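You operate a simulated robot arm through the tools that you are given. There is no shell and no other tool.

You are at the controls of a simulated robot arm. One attempt, no reset.

Task
Draw two big scoops of the lot on the marker.
Fine: into the blue tray, level scoops; put the scoop back, lay the marker in the tray and set the tray on the roast mat. Set down upright: big scoop.

The check looks at the end state, three seconds after you hand in, the way a careful person would. Anything else that was tipped, shoved, dropped, spilled or broken makes it a failure.

Robot
A 7-joint arm with a two-finger parallel gripper, fixed in place. Base frame: the origin is on the floor under the middle of its stand, x ahead of it, y to its left, z up; the work surface is at about z = 0.858. Readings come in m, degrees, newtons and seconds.
It reaches about 1.372 m from its shoulder. Its first joint turns from -149.0 to 149.0 degrees. Payload 3.43 kg.
Tool frame: the origin (TCP) lies between the finger pads and is the grasp point; the fingertips stand 0.03 m ahead of it; z points along the fingers, y is the line along which they close. The gripper opens to 0.094 m. The fingers are 0.028 m wide and 0.01 m thick; the gripper's body (0.05 by 0.096 m) begins 0.055 m behind the TCP.
Orientation is that of the tool frame in the base frame, as a unit quaternion [w, x, y, z]. With the fingers straight down and closing along the base's y, the tool's x points along the base's -x, its y along +y and its z along -z.

Tools
- The arm moves only by the tool step_arm. Its argument "moves" is a list of rows, each a list of 7 numbers: the shift along the tool's x, y, z in units of 40 mm (1.0 is 40 mm), then the turn, a rotation vector about the tool's x, y, z in units of 8 degrees (1.0 is 8 degrees), then the closure in counts, from 0 (fully open) to 255 (shut). In form: [[tx, ty, tz, wx, wy, wz, jaw], ...]. A call has 1 to 20 rows; each row shifts and turns the commanded pose from where the row before left it, along the tool's axes as they then stand. A call with a number of a shift or a turn outside -1 to 1 is refused whole. Rows are played at 5 a second. More than 0.05 m and 8.6 degrees between two rows, or a gripper value outside its range, and nothing of the call is played. Where a pose cannot be reached the arm comes as near as it can. A force on the tool above 40 N (or 10 N above the force at the start of the call, whichever is more), or a blocked arm, ends the call early, and 0.2 s more pass. Each finger travels about 0.045 m/s and halts on what it meets, pressing with about 27 N; the grip force reading is that of the motor and also rises with nothing between the fingers. The clock runs only during rows and for 0.2 s after the last one: add rows that do not move to give the fingers time. The reply holds the time, the measured pose of the TCP, the force on the tool along the base axes, the opening and the grip force, in the units named above and with some noise, with the torque about the TCP (base axes, N m) and any sound that the robot's microphone picked up.
- Cameras (640 x 400 px; columns grow to the right, rows downward): "scene" is fixed at [0.4053, -0.646, 1.6062]; the picture's right is [0.66, -0.75, 0.00], its down [-0.47, -0.42, -0.78] and it looks along [0.58, 0.51, -0.63] (base axes); focal length 336 px, centre (320, 200). "wrist" rides on the gripper at [0.076, 0.014, -0.102] in the tool frame; the picture's right is [-0.18, 0.98, 0.00], its down [-0.75, -0.14, -0.64] and it looks along [-0.63, -0.12, 0.77] (tool axes); focal length 243 px, centre (320, 200). There is no depth. A picture from a camera that has moved, and an enlarged one, comes with that camera's place and axes in the base frame and with its lens. The place of the scene camera against the robot may be out by one fixed shift of up to 0.012 m in any direction.
- get_image(camera): a new picture of that camera. The clock stands still meanwhile.
- inspect(camera, box): a new picture of the part [left, top, right, bottom] of that camera's present view, enlarged. The clock stands still meanwhile.
- job_done(): hands the job in; it is judged then, once.

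Nothing tells you positions but the pictures and the camera data. Unless the task says otherwise, let go and move clear before handing in.

The tools are called after "Call:" as a command line: name --pt "numbers of a row" for each row, then --argument value for the rest, lists and objects as JSON in quotes. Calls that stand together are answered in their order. step_arm: Moves the arm, as the interface text tells. Its arguments: {"type":"object","properties":{"moves":{"type":"array","items":{"type":"array","items":{"type":"number"}}}},"required":["moves"]} The other tools are called the same way: get_image (camera) takes a picture; inspect (camera, box) takes an enlarged picture of a part of a camera's view; job_done () hands the job in.

At the start:

```text
time: 0.0
ee_pos: [0.9495, 0.2763, 1.1594]
ee_rot: [0.0, 0.001, 1.0, 0.0]
contact_force: [-0.3, -1.1, -0.7]
moment: [-0.06, 0.02, -0.02]
gripper_width: 0.0941
grip_force: 0.2
```

scene: 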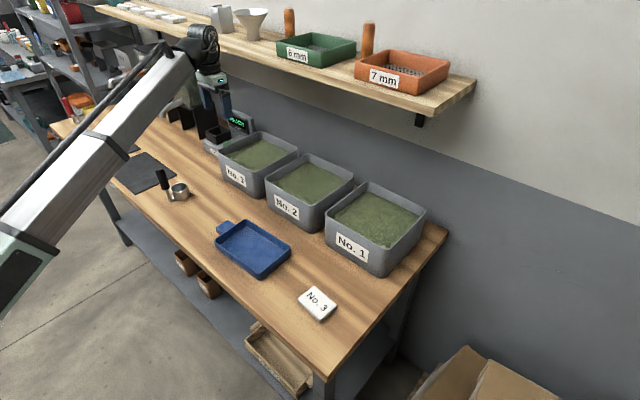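
wrist: 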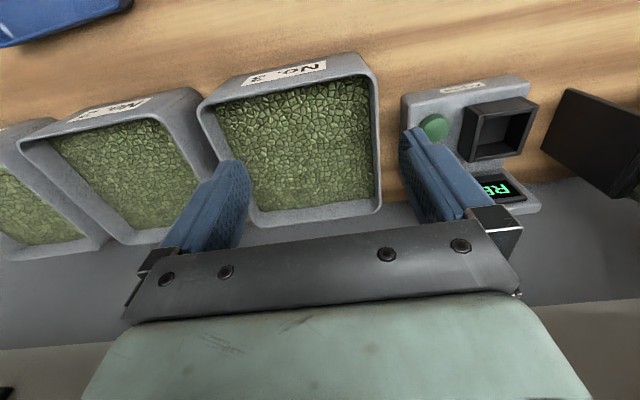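

I see three grey bins of green beans, a blue tray, a white marker card and a round scoop with an upright handle. I'll look closer at the details before moving.

Call:
inspect --camera "scene" --box '[100, 120, 260, 220]'

Call:
inspect --camera "scene" --box '[200, 120, 440, 270]'

Call:
inspect --camera "scene" --box '[200, 200, 360, 330]'

Call:
inspect --camera "scene" --box '[60, 0, 300, 150]'

```text
4.00 times, centred on (180, 170) of scene
camera zoom: at [0.4053, -0.646, 1.6062], right [0.66, -0.75, 0.0], down [-0.47, -0.42, -0.78], along [0.58, 0.51, -0.63], focal length 1343 px, centre (880, 320)
```

zoom: 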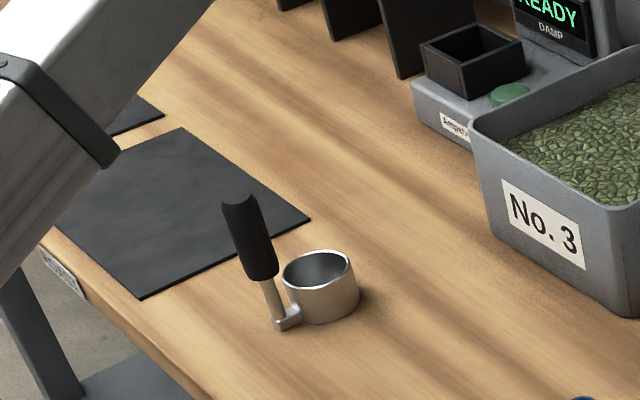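

```text
2.67 times, centred on (320, 195) of scene
camera zoom: at [0.4053, -0.646, 1.6062], right [0.66, -0.75, 0.0], down [-0.47, -0.42, -0.78], along [0.58, 0.51, -0.63], focal length 896 px, centre (320, 213)
```

zoom: 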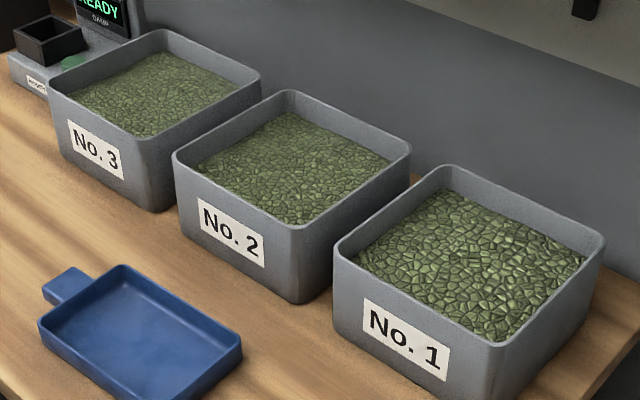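

```text
3.08 times, centred on (280, 265) of scene
camera zoom: at [0.4053, -0.646, 1.6062], right [0.66, -0.75, 0.0], down [-0.47, -0.42, -0.78], along [0.58, 0.51, -0.63], focal length 1033 px, centre (443, 0)
```

zoom: 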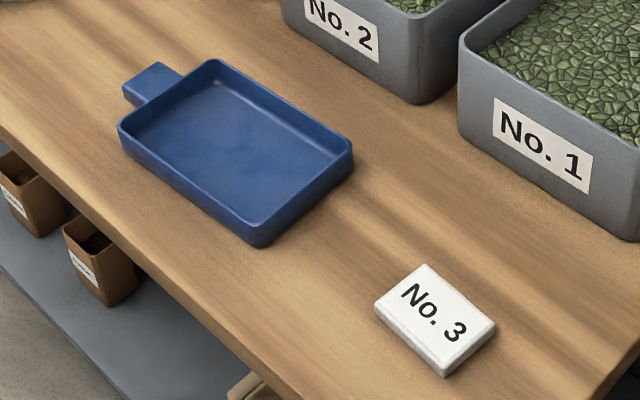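

```text
2.67 times, centred on (180, 75) of scene
camera zoom: at [0.4053, -0.646, 1.6062], right [0.66, -0.75, 0.0], down [-0.47, -0.42, -0.78], along [0.58, 0.51, -0.63], focal length 896 px, centre (693, 533)
```

zoom: 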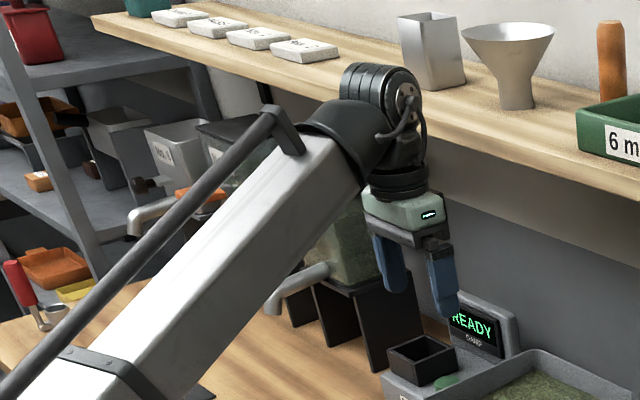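

The marker reads No. 3, so the lot is the bin nearest the damp meter. I'll look closer at the mats, the table edge label and the scoop.

Call:
inspect --camera "scene" --box '[96, 140, 196, 210]'

Call:
inspect --camera "scene" --box '[100, 170, 140, 200]'

Call:
inspect --camera "scene" --box '[150, 160, 200, 210]'

Call:
inspect --camera "scene" --box '[190, 90, 270, 165]'

Call:
inspect --camera "wrist" --box '[190, 30, 400, 240]'

```text
5.71 times, centred on (146, 175) of scene
camera zoom: at [0.4053, -0.646, 1.6062], right [0.66, -0.75, 0.0], down [-0.47, -0.42, -0.78], along [0.58, 0.51, -0.63], focal length 1919 px, centre (1314, 343)
```

zoom: 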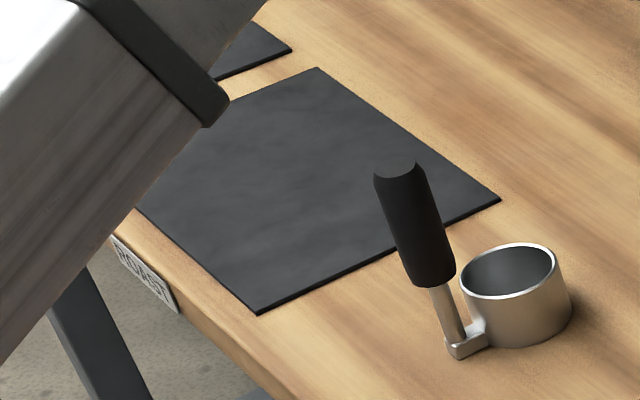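

```text
13.33 times, centred on (120, 185) of scene
camera zoom: at [0.4053, -0.646, 1.6062], right [0.66, -0.75, 0.0], down [-0.47, -0.42, -0.78], along [0.58, 0.51, -0.63], focal length 4478 px, centre (2987, 400)
```

zoom: 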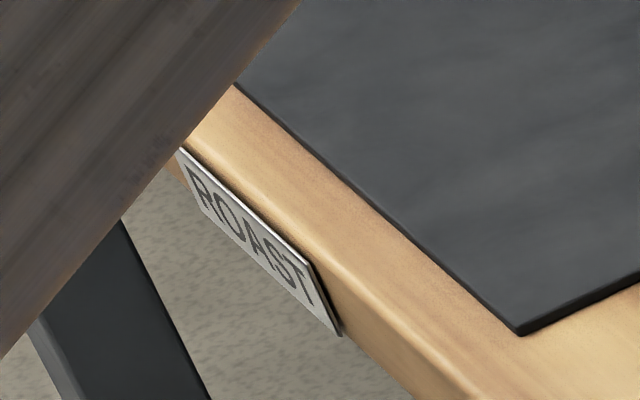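

```text
8.00 times, centred on (175, 185) of scene
camera zoom: at [0.4053, -0.646, 1.6062], right [0.66, -0.75, 0.0], down [-0.47, -0.42, -0.78], along [0.58, 0.51, -0.63], focal length 2687 px, centre (1480, 320)
```

zoom: 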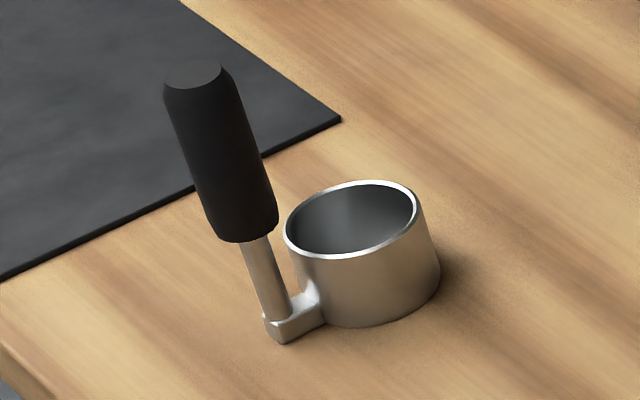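

```text
5.33 times, centred on (230, 128) of scene
camera zoom: at [0.4053, -0.646, 1.6062], right [0.66, -0.75, 0.0], down [-0.47, -0.42, -0.78], along [0.58, 0.51, -0.63], focal length 1791 px, centre (800, 587)
```

zoom: 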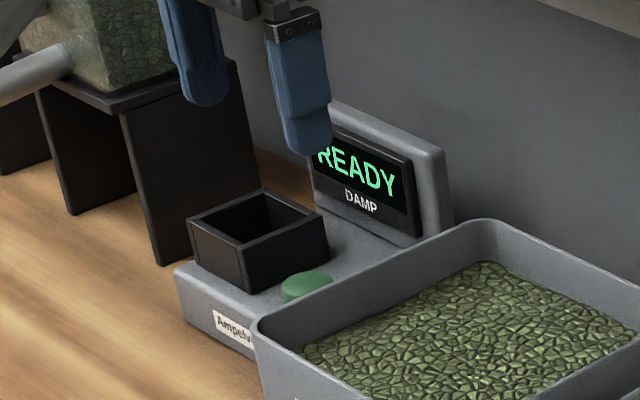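

```text
1.90 times, centred on (295, 135) of wrist
camera zoom: at [0.872, 0.2891, 1.263], right [0.18, 0.98, 0.0], down [0.75, -0.14, 0.64], along [0.63, -0.12, -0.77], focal length 462 px, centre (368, 324)
```

zoom: 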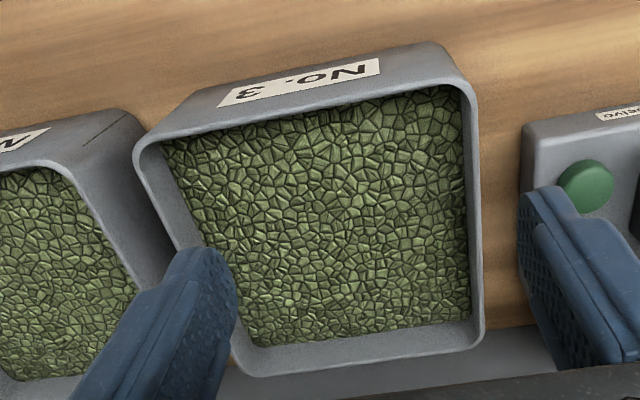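

The near mat is the one labelled ROAST; the scoop stands in front of it with its handle upright. I'll pull the arm back and up to survey the whole bench.

Call:
step_arm --pt "0.8 0 -0.6 0 0 0 0" --pt "0.8 0 -0.6 0 0 0 0" --pt "0.8 0 -0.6 0 0 0 0" --pt "0.8 0.3 -0.3 0 0 0 0" --pt "0.8 0.5 0 0 0 0 0" --pt "0.8 0.5 0 0 0 0 0" --pt "0.8 0.5 0 0 0 0 0" --pt "0.8 0.5 0 0 0 0 0" --pt "0.8 0.5 0 0 0 0 0"

Call:
get_image --camera "scene"

Call:
get_image --camera "wrist"

```text
time: 2.0
ee_pos: [0.6965, 0.4031, 1.1667]
ee_rot: [0.004, 0.0, 1.0, 0.003]
contact_force: [-0.2, 0.4, 0.2]
moment: [0.01, 0.06, 0.02]
gripper_width: 0.0943
grip_force: 0.0
out of reach, approached as far as the arm can: row 3, 4, 5, 6, 7, 8, 9
```

```text
taken
```

scene: 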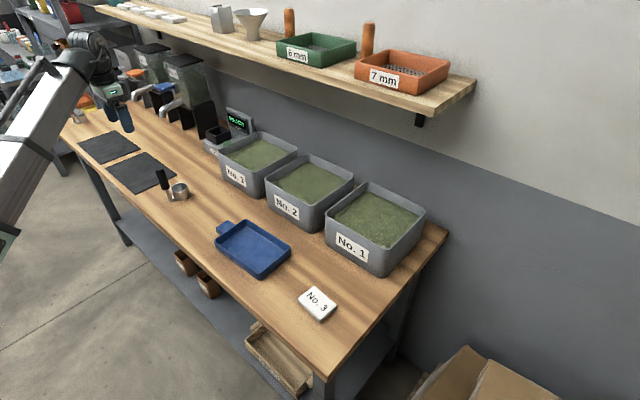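

```text
taken
camera wrist: at [0.6182, 0.4156, 1.2689], right [0.18, 0.98, 0.01], down [0.75, -0.15, 0.65], along [0.64, -0.11, -0.76], focal length 243 px, centre (320, 200)
```

wrist: 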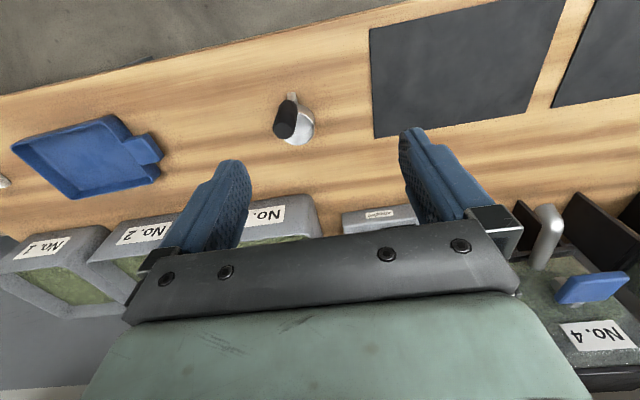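

The bench is clear now: one scoop, two mats, the tray and the marker. I'll check both mats and the labels.

Call:
inspect --camera "scene" --box '[60, 100, 220, 220]'

Call:
inspect --camera "scene" --box '[60, 140, 130, 200]'

Call:
inspect --camera "wrist" --box '[200, 0, 640, 200]'

Call:
inspect --camera "wrist" --box '[260, 80, 330, 150]'

```text
3.33 times, centred on (140, 160) of scene
camera zoom: at [0.4053, -0.646, 1.6062], right [0.66, -0.75, 0.0], down [-0.47, -0.42, -0.78], along [0.58, 0.51, -0.63], focal length 1120 px, centre (920, 333)
```

zoom: 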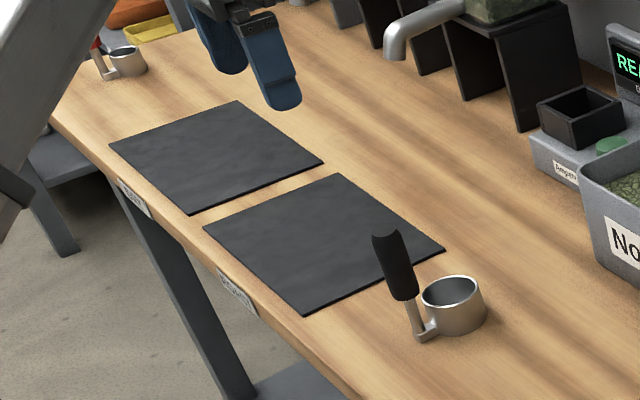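

```text
6.67 times, centred on (95, 170) of scene
camera zoom: at [0.4053, -0.646, 1.6062], right [0.66, -0.75, 0.0], down [-0.47, -0.42, -0.78], along [0.58, 0.51, -0.63], focal length 2239 px, centre (1820, 400)
```

zoom: 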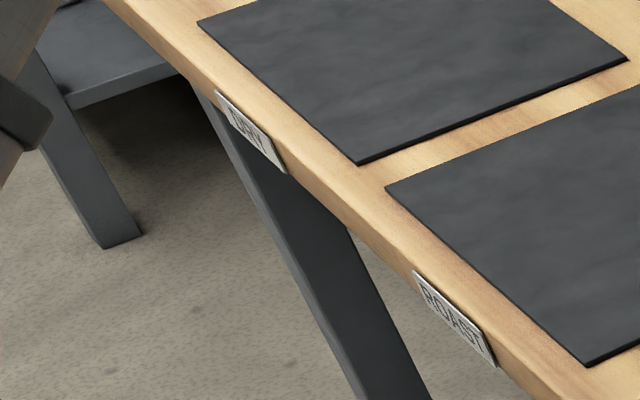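

```text
1.45 times, centred on (420, 100) of wrist
camera zoom: at [0.6182, 0.4156, 1.2689], right [0.18, 0.98, 0.01], down [0.75, -0.15, 0.65], along [0.64, -0.11, -0.76], focal length 353 px, centre (174, 346)
```

zoom: 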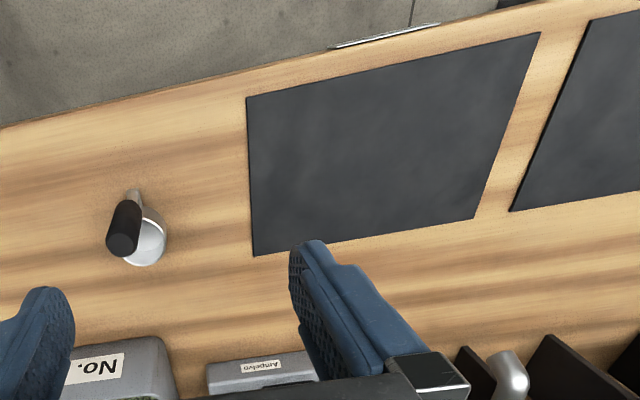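

```text
5.71 times, centred on (295, 115) of wrist
camera zoom: at [0.6182, 0.4156, 1.2689], right [0.18, 0.98, 0.01], down [0.75, -0.15, 0.65], along [0.64, -0.11, -0.76], focal length 1386 px, centre (463, 686)
```

zoom: 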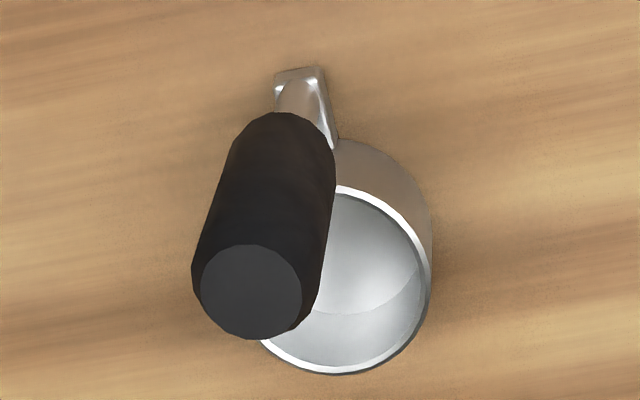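

There is a second scoop with a red handle at the far end of the bench. I'll compare the two to find the big one.

Call:
inspect --camera "scene" --box '[80, 95, 120, 130]'

Call:
inspect --camera "scene" --box '[150, 165, 190, 205]'

Call:
inspect --camera "scene" --box '[0, 30, 130, 130]'

```text
11.43 times, centred on (100, 112) of scene
camera zoom: at [0.4053, -0.646, 1.6062], right [0.66, -0.75, 0.0], down [-0.47, -0.42, -0.78], along [0.58, 0.51, -0.63], focal length 3838 px, centre (2834, 1200)
```

zoom: 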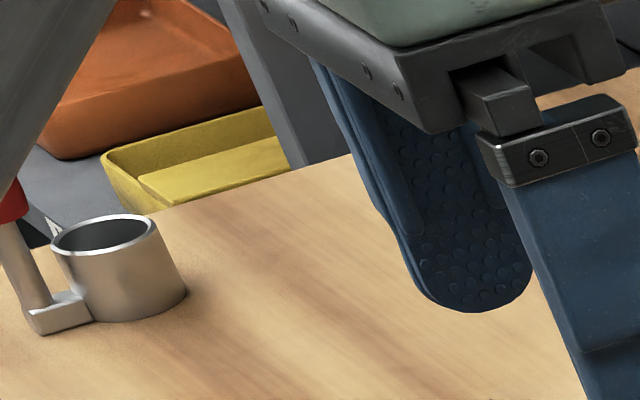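

```text
10.00 times, centred on (170, 185) of scene
camera zoom: at [0.4053, -0.646, 1.6062], right [0.66, -0.75, 0.0], down [-0.47, -0.42, -0.78], along [0.58, 0.51, -0.63], focal length 3358 px, centre (1820, 350)
```

zoom: 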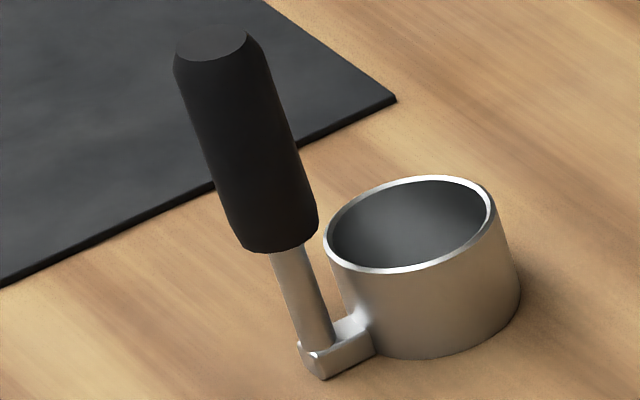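

```text
4.00 times, centred on (65, 80) of scene
camera zoom: at [0.4053, -0.646, 1.6062], right [0.66, -0.75, 0.0], down [-0.47, -0.42, -0.78], along [0.58, 0.51, -0.63], focal length 1343 px, centre (1340, 680)
```

zoom: 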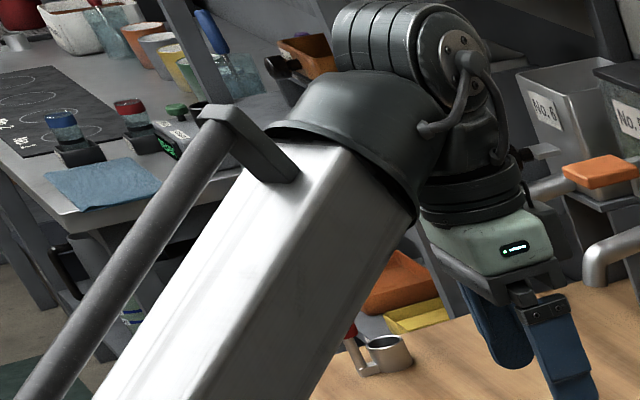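

The black-handled scoop has the wider cup (about 61 mm against 46 mm for the red one), so it is the big scoop, with its handle near (0.731, 0.353). I'll move above it to measure it more closely.

Call:
step_arm --pt "0 0 0 0 0 0 0"

Call:
step_arm --pt "-0.29 -0.41 0.6 0 0 0 0" --pt "-0.29 -0.41 0.6 0 0 0 0" --pt "-0.28 -0.41 0.6 0 0 0 0" --pt "0 0 0 0 0 0 0"

Call:
get_image --camera "wrist"

Call:
get_image --camera "scene"

```text
time: 2.4
ee_pos: [0.6953, 0.4025, 1.1674]
ee_rot: [0.005, 0.0, 1.0, 0.002]
contact_force: [-0.2, -0.8, -0.1]
moment: [-0.01, 0.0, -0.01]
gripper_width: 0.0942
grip_force: 0.1
```

```text
time: 3.4
ee_pos: [0.7308, 0.3533, 1.0942]
ee_rot: [0.0, 0.0, 1.0, 0.0]
contact_force: [-0.1, 0.0, 0.7]
moment: [0.01, 0.02, 0.0]
gripper_width: 0.0939
grip_force: 0.0
```

```text
taken
camera wrist: at [0.6531, 0.3674, 1.1978], right [0.18, 0.98, 0.0], down [0.75, -0.14, 0.64], along [0.63, -0.12, -0.77], focal length 243 px, centre (320, 200)
```

wrist: 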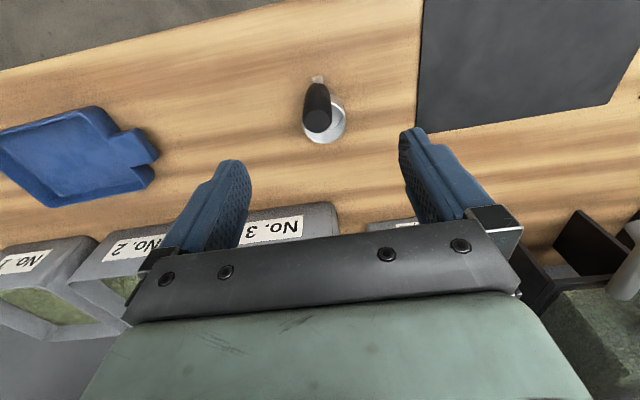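

```text
taken
```

scene: 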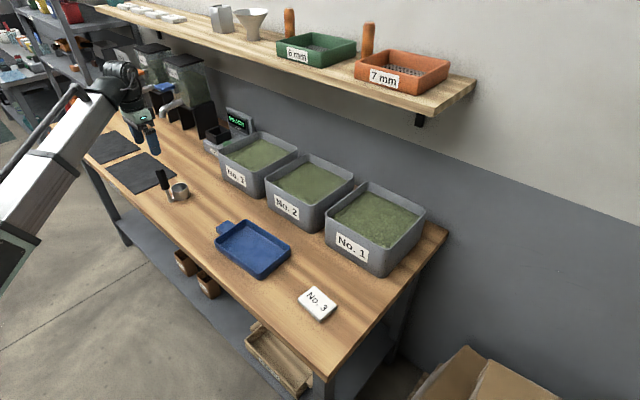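

The gripper now hovers roughly over the scoop handle. I'll zoom in to fix its exact place.

Call:
inspect --camera "wrist" --box '[290, 60, 360, 150]'

Call:
inspect --camera "wrist" --box '[0, 90, 180, 220]'

```text
4.44 times, centred on (325, 105) of wrist
camera zoom: at [0.6531, 0.3674, 1.1978], right [0.18, 0.98, 0.0], down [0.75, -0.14, 0.64], along [0.63, -0.12, -0.77], focal length 1078 px, centre (298, 622)
```

zoom: 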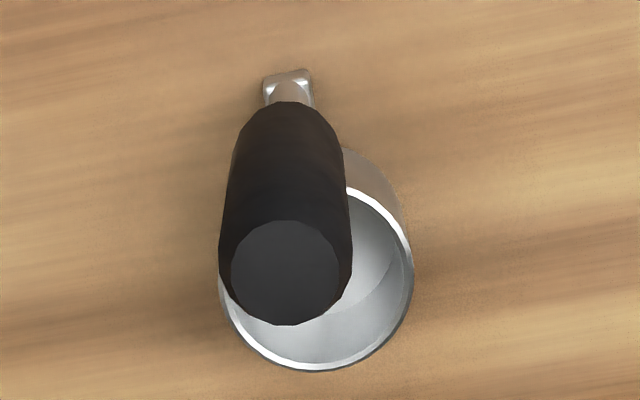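

```text
3.08 times, centred on (90, 155) of wrist
camera zoom: at [0.6531, 0.3674, 1.1978], right [0.18, 0.98, 0.0], down [0.75, -0.14, 0.64], along [0.63, -0.12, -0.77], focal length 746 px, centre (1028, 338)
```

zoom: 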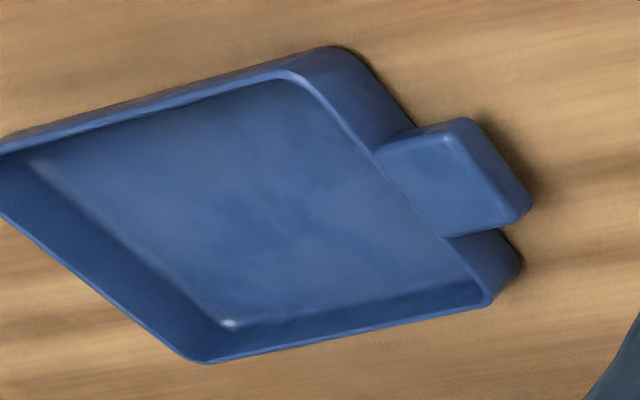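

The handle stands at about (0.733, 0.3495), its top near z 0.994, and the cup lies 43 mm ahead of it in +x. I'll lower straight down around the handle and close.

Call:
step_arm --pt "-0.055 -0.095 0.6 0 0 0 0" --pt "0 0 0.75 0 0 0 0" --pt "0 0 0.75 0 0 0 0" --pt "0 0 0.75 0 0 0 0" --pt "0 0 0.75 0 0 0 0" --pt "0 0 0 0 0 0 0"

Call:
get_image --camera "wrist"

Call:
inspect --camera "scene" --box '[120, 110, 230, 220]'

```text
time: 4.8
ee_pos: [0.733, 0.3505, 0.9509]
ee_rot: [0.001, 0.001, 1.0, 0.0]
contact_force: [0.3, 0.2, 0.1]
moment: [0.02, -0.01, -0.02]
gripper_width: 0.094
grip_force: 0.0
```

```text
taken
camera wrist: at [0.6559, 0.364, 1.0535], right [0.18, 0.98, 0.0], down [0.75, -0.14, 0.64], along [0.63, -0.12, -0.77], focal length 243 px, centre (320, 200)
```

wrist: 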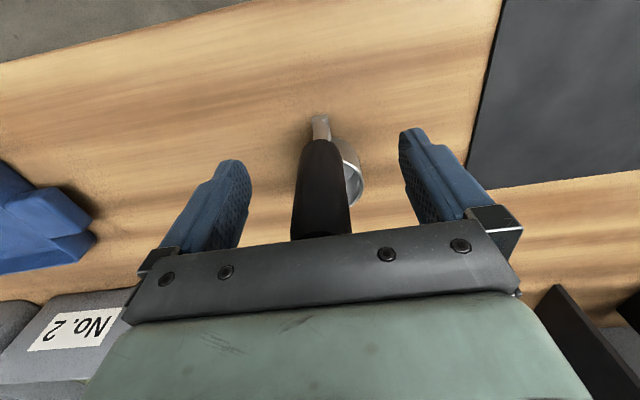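

```text
3.64 times, centred on (175, 165) of scene
camera zoom: at [0.4053, -0.646, 1.6062], right [0.66, -0.75, 0.0], down [-0.47, -0.42, -0.78], along [0.58, 0.51, -0.63], focal length 1221 px, centre (847, 327)
```

zoom: 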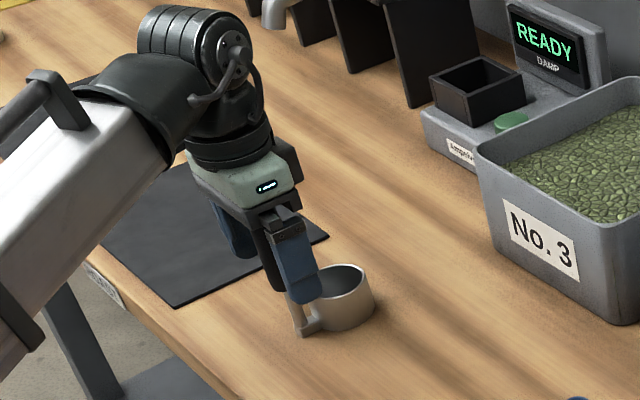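

The handle is centred between the fingers. Closing now.

Call:
step_arm --pt "0 0 0 0 0 0 255" --pt "0 0 0 0 0 0 255" --pt "0 0 0 0 0 0 255" --pt "0 0 0 0 0 0 255" --pt "0 0 0 0 0 0 255" --pt "0 0 0 0 0 0 255"

Call:
get_image --camera "wrist"

Call:
inspect --camera "scene" --box '[140, 150, 210, 210]'

```text
time: 6.2
ee_pos: [0.733, 0.3509, 0.9514]
ee_rot: [0.0, 0.0, 1.0, -0.001]
contact_force: [-0.7, -1.0, 0.0]
moment: [-0.06, 0.06, 0.02]
gripper_width: 0.0287
grip_force: 27.0
```

```text
taken
camera wrist: at [0.6559, 0.3639, 1.0537], right [0.18, 0.98, 0.0], down [0.75, -0.14, 0.64], along [0.63, -0.12, -0.77], focal length 243 px, centre (320, 200)
```

wrist: 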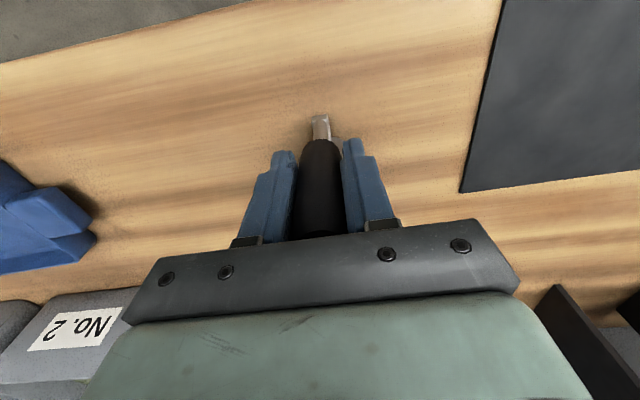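

```text
6.67 times, centred on (175, 180) of scene
camera zoom: at [0.4053, -0.646, 1.6062], right [0.66, -0.75, 0.0], down [-0.47, -0.42, -0.78], along [0.58, 0.51, -0.63], focal length 2239 px, centre (1287, 333)
```

zoom: 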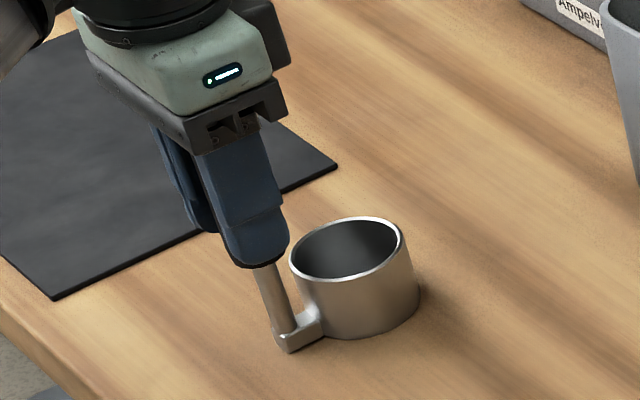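

The scoop is held, but carrying the tray empty is safer than carrying it full. So I'll release the scoop where it stands, move the empty tray to the roast mat first, then pour there.

Call:
step_arm --pt "0 0 0 0 0 0 200" --pt "0 0 0 0 0 0 100" --pt "0 0 0 0 0 0 0" --pt "0 0 0 0 0 0 0" --pt "0 0 0 0 0 0 0" --pt "0 0 0 0 0 0 0" --pt "0 0 -0.5 0 0 0 0" --pt "0 0 -0.9 0 0 0 0" --pt "0 0 -0.9 0 0 0 0" --pt "0 0 -0.9 0 0 0 0" --pt "0 0 -0.8 0 0 0 0"

Call:
get_image --camera "wrist"

```text
time: 8.6
ee_pos: [0.7332, 0.3501, 1.1095]
ee_rot: [0.0, 0.0, 1.0, 0.0]
contact_force: [0.4, -1.5, -0.1]
moment: [-0.01, 0.02, 0.0]
gripper_width: 0.094
grip_force: 0.0
```

```text
taken
camera wrist: at [0.6556, 0.3636, 1.2139], right [0.18, 0.98, 0.0], down [0.75, -0.14, 0.64], along [0.63, -0.12, -0.77], focal length 243 px, centre (320, 200)
```

wrist: 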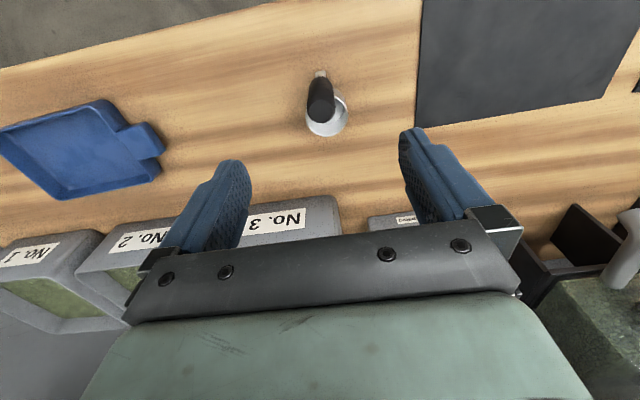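

The scoop still stands where it was. Next I move over towards the tray's tab near (0.77, 0.08) and turn the gripper 90° so the fingers close along x.

Call:
step_arm --pt "-0.11 -0.83 0 0 0 0 0" --pt "-0.11 -0.83 0 0 0 0 0" --pt "-0.11 -0.83 0 0 0 0 0" --pt "-0.11 -0.83 0 0 0 0 0" --pt "-0.11 -0.83 0 0 0 0 0" --pt "-0.11 -0.83 0 0 0 0 0" --pt "-0.11 -0.83 0 0 0 0 0" --pt "-0.11 -0.83 0 0 0 0 0"

Call:
step_arm --pt "0 0 0 0 0 0.9375 0" --pt "0 0 0 0 0 0.9375 0" --pt "0 0 0 0 0 0.9375 0" --pt "0 0 0 0 0 0.9375 0" --pt "0 0 0 0 0 0.9375 0" --pt "0 0 0 0 0 0.9375 0" --pt "0 0 0 0 0 0.9375 0" --pt "0 0 0 0 0 0.9375 0" --pt "0 0 0 0 0 0.9375 0" --pt "0 0 0 0 0 0.9375 0" --pt "0 0 0 0 0 0.9375 0" --pt "0 0 0 0 0 0.9375 0"

Call:
get_image --camera "wrist"

Call:
get_image --camera "scene"

```text
time: 10.4
ee_pos: [0.7675, 0.0844, 1.1128]
ee_rot: [0.0, 0.001, 1.0, -0.001]
contact_force: [-0.5, -0.3, -0.4]
moment: [-0.01, -0.01, 0.01]
gripper_width: 0.0939
grip_force: 0.0
```

```text
time: 13.0
ee_pos: [0.7685, 0.0849, 1.1112]
ee_rot: [0.0, 0.709, 0.706, 0.0]
contact_force: [-0.4, 0.5, 0.0]
moment: [0.0, -0.04, 0.0]
gripper_width: 0.0938
grip_force: 0.1
```

```text
taken
camera wrist: at [0.7817, 0.1599, 1.2142], right [0.98, -0.19, 0.0], down [-0.14, -0.75, 0.64], along [-0.12, -0.63, -0.77], focal length 243 px, centre (320, 200)
```

wrist: 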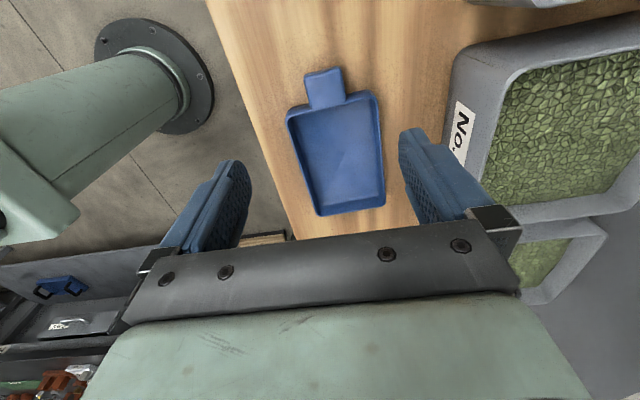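

```text
taken
```

scene: 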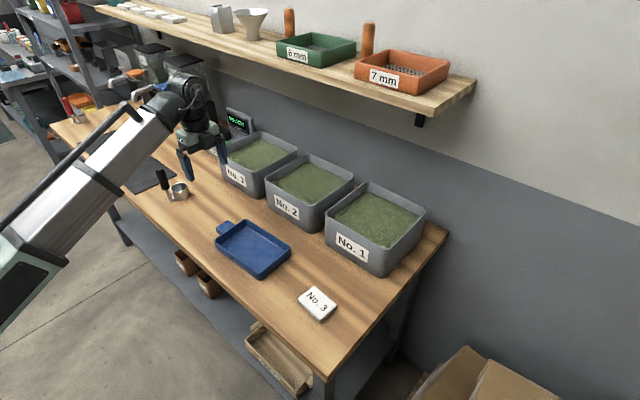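

Call:
inspect --camera "wrist" --box '[260, 50, 420, 230]'

Call:
inspect --camera "scene" --box '[205, 210, 300, 285]'

```text
2.22 times, centred on (340, 140) of wrist
camera zoom: at [0.7817, 0.1599, 1.2142], right [0.98, -0.19, 0.0], down [-0.14, -0.75, 0.64], along [-0.12, -0.63, -0.77], focal length 539 px, centre (276, 333)
```

zoom: 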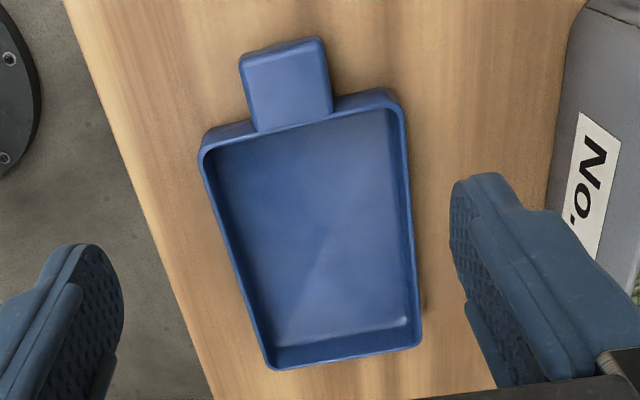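

```text
5.33 times, centred on (252, 248) of scene
camera zoom: at [0.4053, -0.646, 1.6062], right [0.66, -0.75, 0.0], down [-0.47, -0.42, -0.78], along [0.58, 0.51, -0.63], focal length 1791 px, centre (680, -53)
```

zoom: 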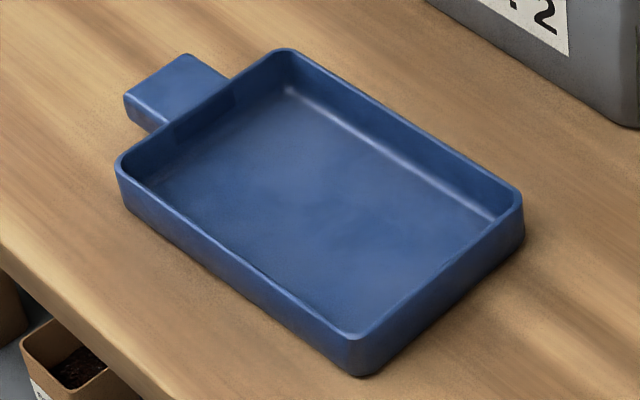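

The tray spans about x 0.714–0.84, y −0.145–0.045, with its tab at x 0.747–0.794, y 0.05–0.091. I'll lower over the tab and check before the last bit.

Call:
step_arm --pt "-0.2 0.025 0.8 0 0 0 0" --pt "-0.2 0.025 0.8 0 0 0 0" --pt "0 0 0.8 0 0 0 0" --pt "0 0 0.8 0 0 0 0" --pt "0 0 0.8 0 0 0 0" --pt "0 0 0.3 0 0 0 0" --pt "0 0 0 0 0 0 0"

Call:
get_image --camera "wrist"

Call:
inspect --camera "scene" --box '[180, 180, 300, 280]'

```text
time: 14.6
ee_pos: [0.7698, 0.069, 0.9393]
ee_rot: [0.0, 0.707, 0.707, 0.001]
contact_force: [-0.3, -0.8, -0.1]
moment: [-0.01, 0.0, -0.02]
gripper_width: 0.0937
grip_force: 0.0
```

```text
taken
camera wrist: at [0.7838, 0.1446, 1.0421], right [0.98, -0.18, 0.0], down [-0.14, -0.75, 0.64], along [-0.12, -0.63, -0.77], focal length 243 px, centre (320, 200)
```

wrist: 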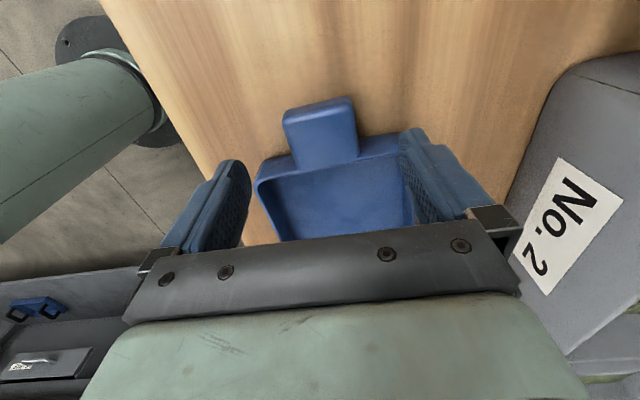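

```text
4.00 times, centred on (240, 230) of scene
camera zoom: at [0.4053, -0.646, 1.6062], right [0.66, -0.75, 0.0], down [-0.47, -0.42, -0.78], along [0.58, 0.51, -0.63], focal length 1343 px, centre (640, 80)
```

zoom: 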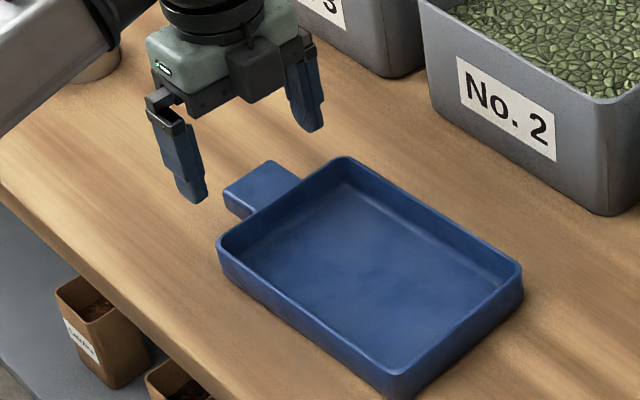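

The tab is centred between the fingers. I'll lower to just above the bench and close on it.

Call:
step_arm --pt "0 0.04 0.6 0 0 0 0" --pt "0 0 0.5 0 0 0 0" --pt "0 0 0 0 0 0 0"

Call:
inspect --camera "scene" --box '[195, 190, 295, 270]'

Call:
get_image --camera "wrist"

```text
time: 15.4
ee_pos: [0.7702, 0.0699, 0.8945]
ee_rot: [0.0, 0.707, 0.707, 0.0]
contact_force: [0.6, 1.0, -0.8]
moment: [-0.01, -0.02, 0.0]
gripper_width: 0.0939
grip_force: 0.0
```

```text
5.00 times, centred on (245, 230) of scene
camera zoom: at [0.4053, -0.646, 1.6062], right [0.66, -0.75, 0.0], down [-0.47, -0.42, -0.78], along [0.58, 0.51, -0.63], focal length 1679 px, centre (695, 50)
```

zoom: 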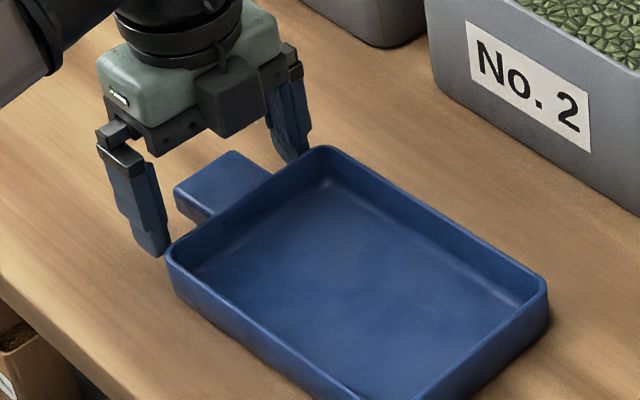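

```text
taken
camera wrist: at [0.7848, 0.1446, 0.9976], right [0.98, -0.18, 0.0], down [-0.14, -0.75, 0.64], along [-0.12, -0.63, -0.77], focal length 243 px, centre (320, 200)
```

wrist: 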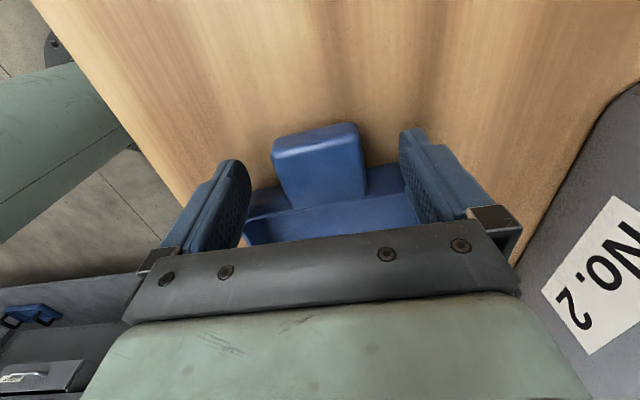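

Call:
step_arm --pt "0 0.03 0.06 0 0 0 0" --pt "0 0 0 0 0 0 255" --pt "0 0 0 0 0 0 255" --pt "0 0 0 0 0 0 255" --pt "0 0 0 0 0 0 255" --pt "0 0 0 0 0 0 255"

Call:
inspect --camera "scene" --box '[195, 190, 295, 270]'

```text
time: 16.8
ee_pos: [0.7719, 0.0696, 0.8919]
ee_rot: [0.0, 0.707, 0.707, 0.0]
contact_force: [-0.3, 0.5, -0.8]
moment: [0.02, -0.04, -0.04]
gripper_width: 0.0494
grip_force: 27.2
```

```text
5.00 times, centred on (245, 230) of scene
camera zoom: at [0.4053, -0.646, 1.6062], right [0.66, -0.75, 0.0], down [-0.47, -0.42, -0.78], along [0.58, 0.51, -0.63], focal length 1679 px, centre (695, 50)
```

zoom: 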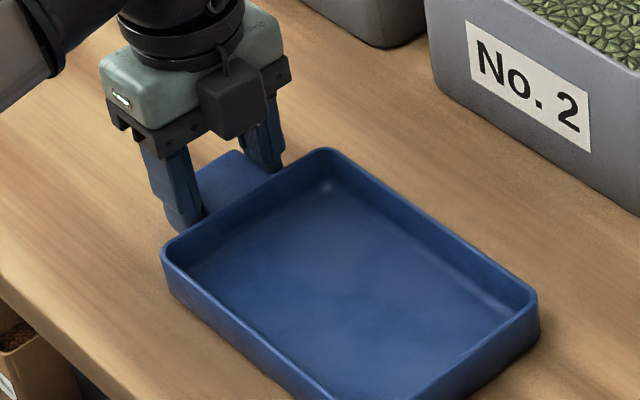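

The tab is held at 49 mm. I'll lift a few centimetres and see how the tray hangs.

Call:
step_arm --pt "0 0 -0.25 0 0 0 255" --pt "0 0 -0.5 0 0 0 255" --pt "0 0 -0.5 0 0 0 255" --pt "0 0 0 0 0 0 255"

Call:
inspect --camera "scene" --box '[195, 170, 315, 270]'

Call:
get_image --camera "wrist"

```text
time: 17.8
ee_pos: [0.7714, 0.0679, 0.9432]
ee_rot: [0.0, 0.707, 0.707, 0.001]
contact_force: [0.3, 0.2, -1.2]
moment: [0.13, -0.01, 0.02]
gripper_width: 0.0493
grip_force: 27.0
```

```text
4.00 times, centred on (255, 220) of scene
camera zoom: at [0.4053, -0.646, 1.6062], right [0.66, -0.75, 0.0], down [-0.47, -0.42, -0.78], along [0.58, 0.51, -0.63], focal length 1343 px, centre (580, 120)
```

zoom: 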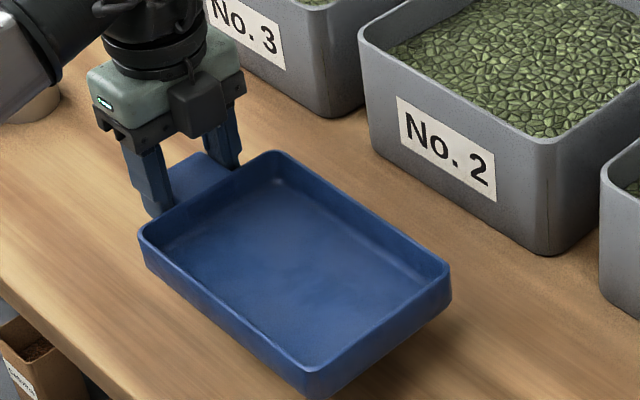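

```text
taken
camera wrist: at [0.7854, 0.1439, 1.0456], right [0.98, -0.18, 0.0], down [-0.14, -0.75, 0.64], along [-0.12, -0.63, -0.77], focal length 243 px, centre (320, 200)
```

wrist: 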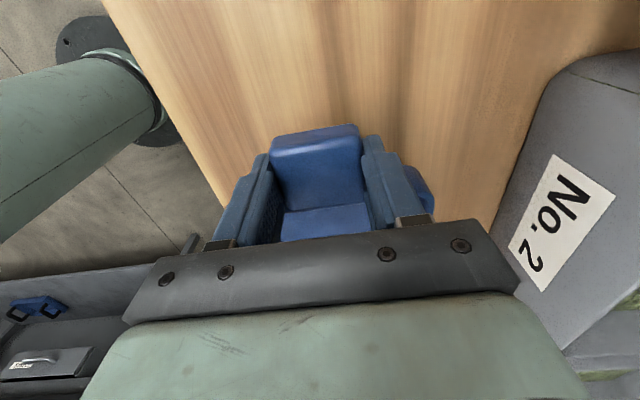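

The tray hangs level and light (about 0.13 kg). I'll lift it above the scoop's height and carry it across to over the roast mat.

Call:
step_arm --pt "0 0 -0.64 0 0 0 255" --pt "0 0 -0.64 0 0 0 255" --pt "0 0 -0.64 0 0 0 255" --pt "0 0 -0.64 0 0 0 255" --pt "0 0 -0.64 0 0 0 255" --pt "0 0 0 0 0 0 255"

Call:
step_arm --pt "0.3 -0.033 0 0 0 0 255" --pt "0.6 -0.033 0 0 0 0 255" --pt "0.8 -0.033 0 0 0 0 255" --pt "0.9 -0.033 0 0 0 0 255" --pt "0.9 -0.033 0 0 0 0 255" --pt "0.9 -0.033 0 0 0 0 255" --pt "0.9 -0.033 0 0 0 0 255" --pt "0.9 -0.033 0 0 0 0 255" --pt "0.9 -0.033 0 0 0 0 255" --pt "0.9 -0.033 0 0 0 0 255" --pt "0.9 -0.033 0 0 0 0 255" --pt "0.9 -0.033 0 0 0 0 255" --pt "0.9 -0.033 0 0 0 0 255" --pt "0.9 -0.033 0 0 0 0 255" --pt "0.9 -0.033 0 0 0 0 255" --pt "0.9 -0.033 0 0 0 0 255" --pt "0.9 -0.033 0 0 0 0 255" --pt "0.8 -0.033 0 0 0 0 255" --pt "0.6 -0.033 0 0 0 0 255" --pt "0.4 -0.033 0 0 0 0 255"

Call:
get_image --camera "scene"

Call:
get_image --camera "wrist"

```text
time: 19.2
ee_pos: [0.7714, 0.0688, 1.0711]
ee_rot: [0.0, 0.707, 0.707, -0.001]
contact_force: [-0.2, 0.2, -1.0]
moment: [0.14, 0.02, 0.0]
gripper_width: 0.0496
grip_force: 26.8
```

```text
time: 23.4
ee_pos: [0.7455, 0.7133, 1.0713]
ee_rot: [0.0, 0.707, 0.708, 0.0]
contact_force: [1.0, 0.2, -1.4]
moment: [0.14, -0.02, -0.02]
gripper_width: 0.0494
grip_force: 27.1
```

```text
taken
```

scene: 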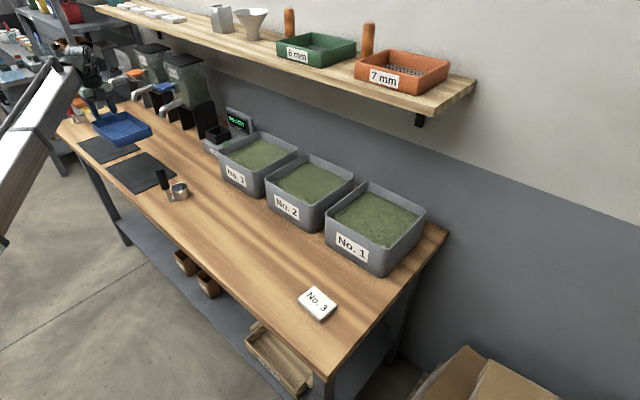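

```text
taken
camera wrist: at [0.7595, 0.7888, 1.1735], right [0.98, -0.18, 0.0], down [-0.14, -0.75, 0.64], along [-0.12, -0.63, -0.77], focal length 243 px, centre (320, 200)
```

wrist: 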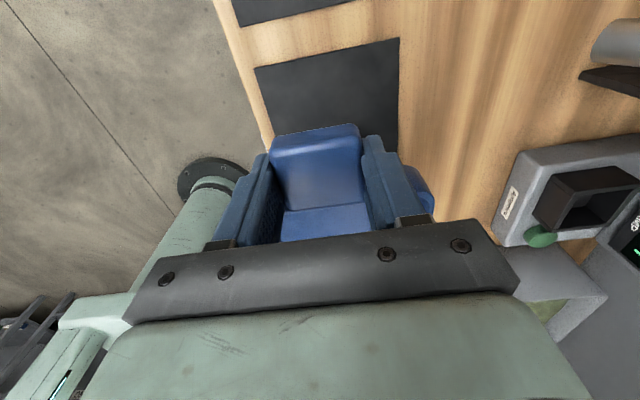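

The tray is over the roast mat, with its outline inside the mat's edges on all sides. I'll lower it.

Call:
step_arm --pt "0 0.04 0.7 0 0 0 255" --pt "0 0 0.7 0 0 0 255" --pt "0 0 0.7 0 0 0 255" --pt "0 0 0.7 0 0 0 255" --pt "0 0 0.7 0 0 0 255" --pt "0 0 0.4 0 0 0 255" --pt "0 0 0 0 0 0 255"

Call:
inspect --camera "scene" --box '[60, 100, 200, 210]'

```text
time: 25.0
ee_pos: [0.7472, 0.7138, 0.914]
ee_rot: [0.001, 0.707, 0.707, 0.001]
contact_force: [0.7, -0.1, -1.2]
moment: [0.11, 0.0, -0.03]
gripper_width: 0.0492
grip_force: 27.2
```

```text
3.64 times, centred on (130, 155) of scene
camera zoom: at [0.4053, -0.646, 1.6062], right [0.66, -0.75, 0.0], down [-0.47, -0.42, -0.78], along [0.58, 0.51, -0.63], focal length 1221 px, centre (1011, 364)
```

zoom: 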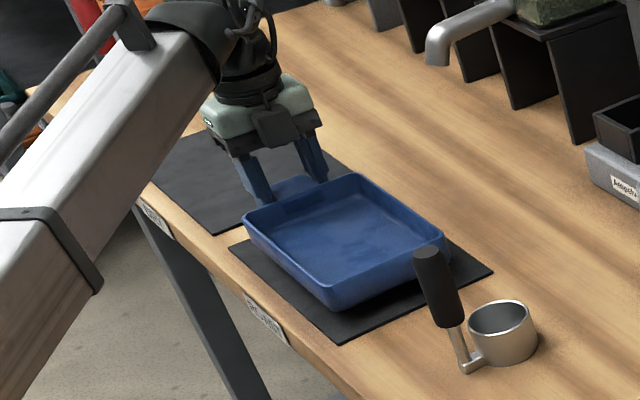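

Call:
step_arm --pt "0 0 0.2 0 0 0 255" --pt "0 0 0.15 0 0 0 255" --pt "0 0 0.08 0 0 0 255" --pt "0 0 0 0 0 0 255"

Call:
inspect --camera "scene" --box '[90, 120, 190, 210]'

```text
time: 26.0
ee_pos: [0.7477, 0.7115, 0.8972]
ee_rot: [-0.001, 0.707, 0.707, 0.0]
contact_force: [-0.7, 0.0, -1.0]
moment: [0.12, 0.01, -0.02]
gripper_width: 0.0497
grip_force: 26.7
```

```text
4.44 times, centred on (140, 165) of scene
camera zoom: at [0.4053, -0.646, 1.6062], right [0.66, -0.75, 0.0], down [-0.47, -0.42, -0.78], along [0.58, 0.51, -0.63], focal length 1493 px, centre (1120, 356)
```

zoom: 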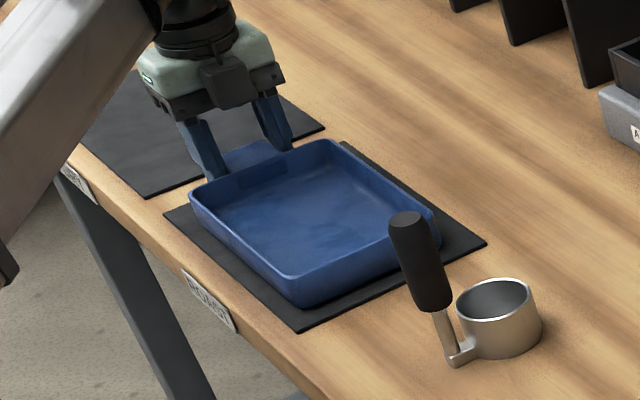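

Call:
step_arm --pt "0 0 0.04 0 0 0 255" --pt "0 0 0.03 0 0 0 255" --pt "0 0 0 0 0 0 255"

```text
time: 26.8
ee_pos: [0.7483, 0.7125, 0.8964]
ee_rot: [0.0, 0.707, 0.707, 0.001]
contact_force: [0.3, 2.9, 14.9]
moment: [-0.54, 0.05, 0.01]
gripper_width: 0.0493
grip_force: 26.9
```

The tray now rests on the mat (upward force felt). I'll ease off slightly, release and rise.

Call:
step_arm --pt "0 0 -0.03 0 0 0 255" --pt "0 0 0 0 0 0 180" --pt "0 0 0 0 0 0 90" --pt "0 0 0 0 0 0 0" --pt "0 0 0 0 0 0 0" --pt "0 0 0 0 0 0 0"

Call:
step_arm --pt "0 0 -0.3 0 0 0 0" --pt "0 0 -0.7 0 0 0 0" --pt "0 0 -0.8 0 0 0 0" --pt "0 0 -0.8 0 0 0 0" --pt "0 0 -0.8 0 0 0 0" --pt "0 0 -0.8 0 0 0 0" --pt "0 0 -0.4 0 0 0 0"

Call:
get_image --camera "wrist"

Call:
inspect --camera "scene" --box '[60, 110, 200, 210]'

```text
time: 28.2
ee_pos: [0.7488, 0.7132, 0.896]
ee_rot: [-0.001, 0.708, 0.707, 0.0]
contact_force: [0.0, -0.5, 0.5]
moment: [0.01, 0.02, 0.02]
gripper_width: 0.0939
grip_force: 0.1
```

```text
time: 29.8
ee_pos: [0.7479, 0.7119, 1.0795]
ee_rot: [0.0, 0.707, 0.707, -0.001]
contact_force: [0.2, -0.3, -0.2]
moment: [-0.01, -0.01, -0.01]
gripper_width: 0.0941
grip_force: 0.1
```

```text
taken
camera wrist: at [0.7619, 0.7877, 1.1834], right [0.98, -0.18, 0.0], down [-0.14, -0.75, 0.64], along [-0.12, -0.63, -0.77], focal length 243 px, centre (320, 200)
```

wrist: 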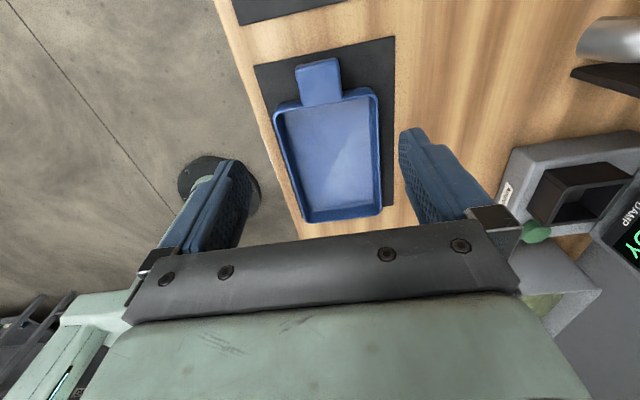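

```text
4.00 times, centred on (130, 160) of scene
camera zoom: at [0.4053, -0.646, 1.6062], right [0.66, -0.75, 0.0], down [-0.47, -0.42, -0.78], along [0.58, 0.51, -0.63], focal length 1343 px, centre (1080, 360)
```

zoom: 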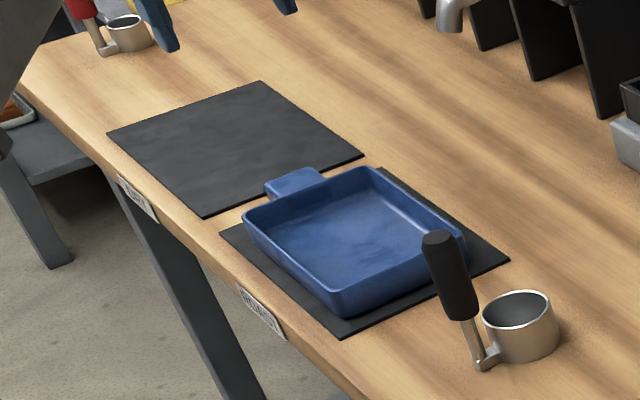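

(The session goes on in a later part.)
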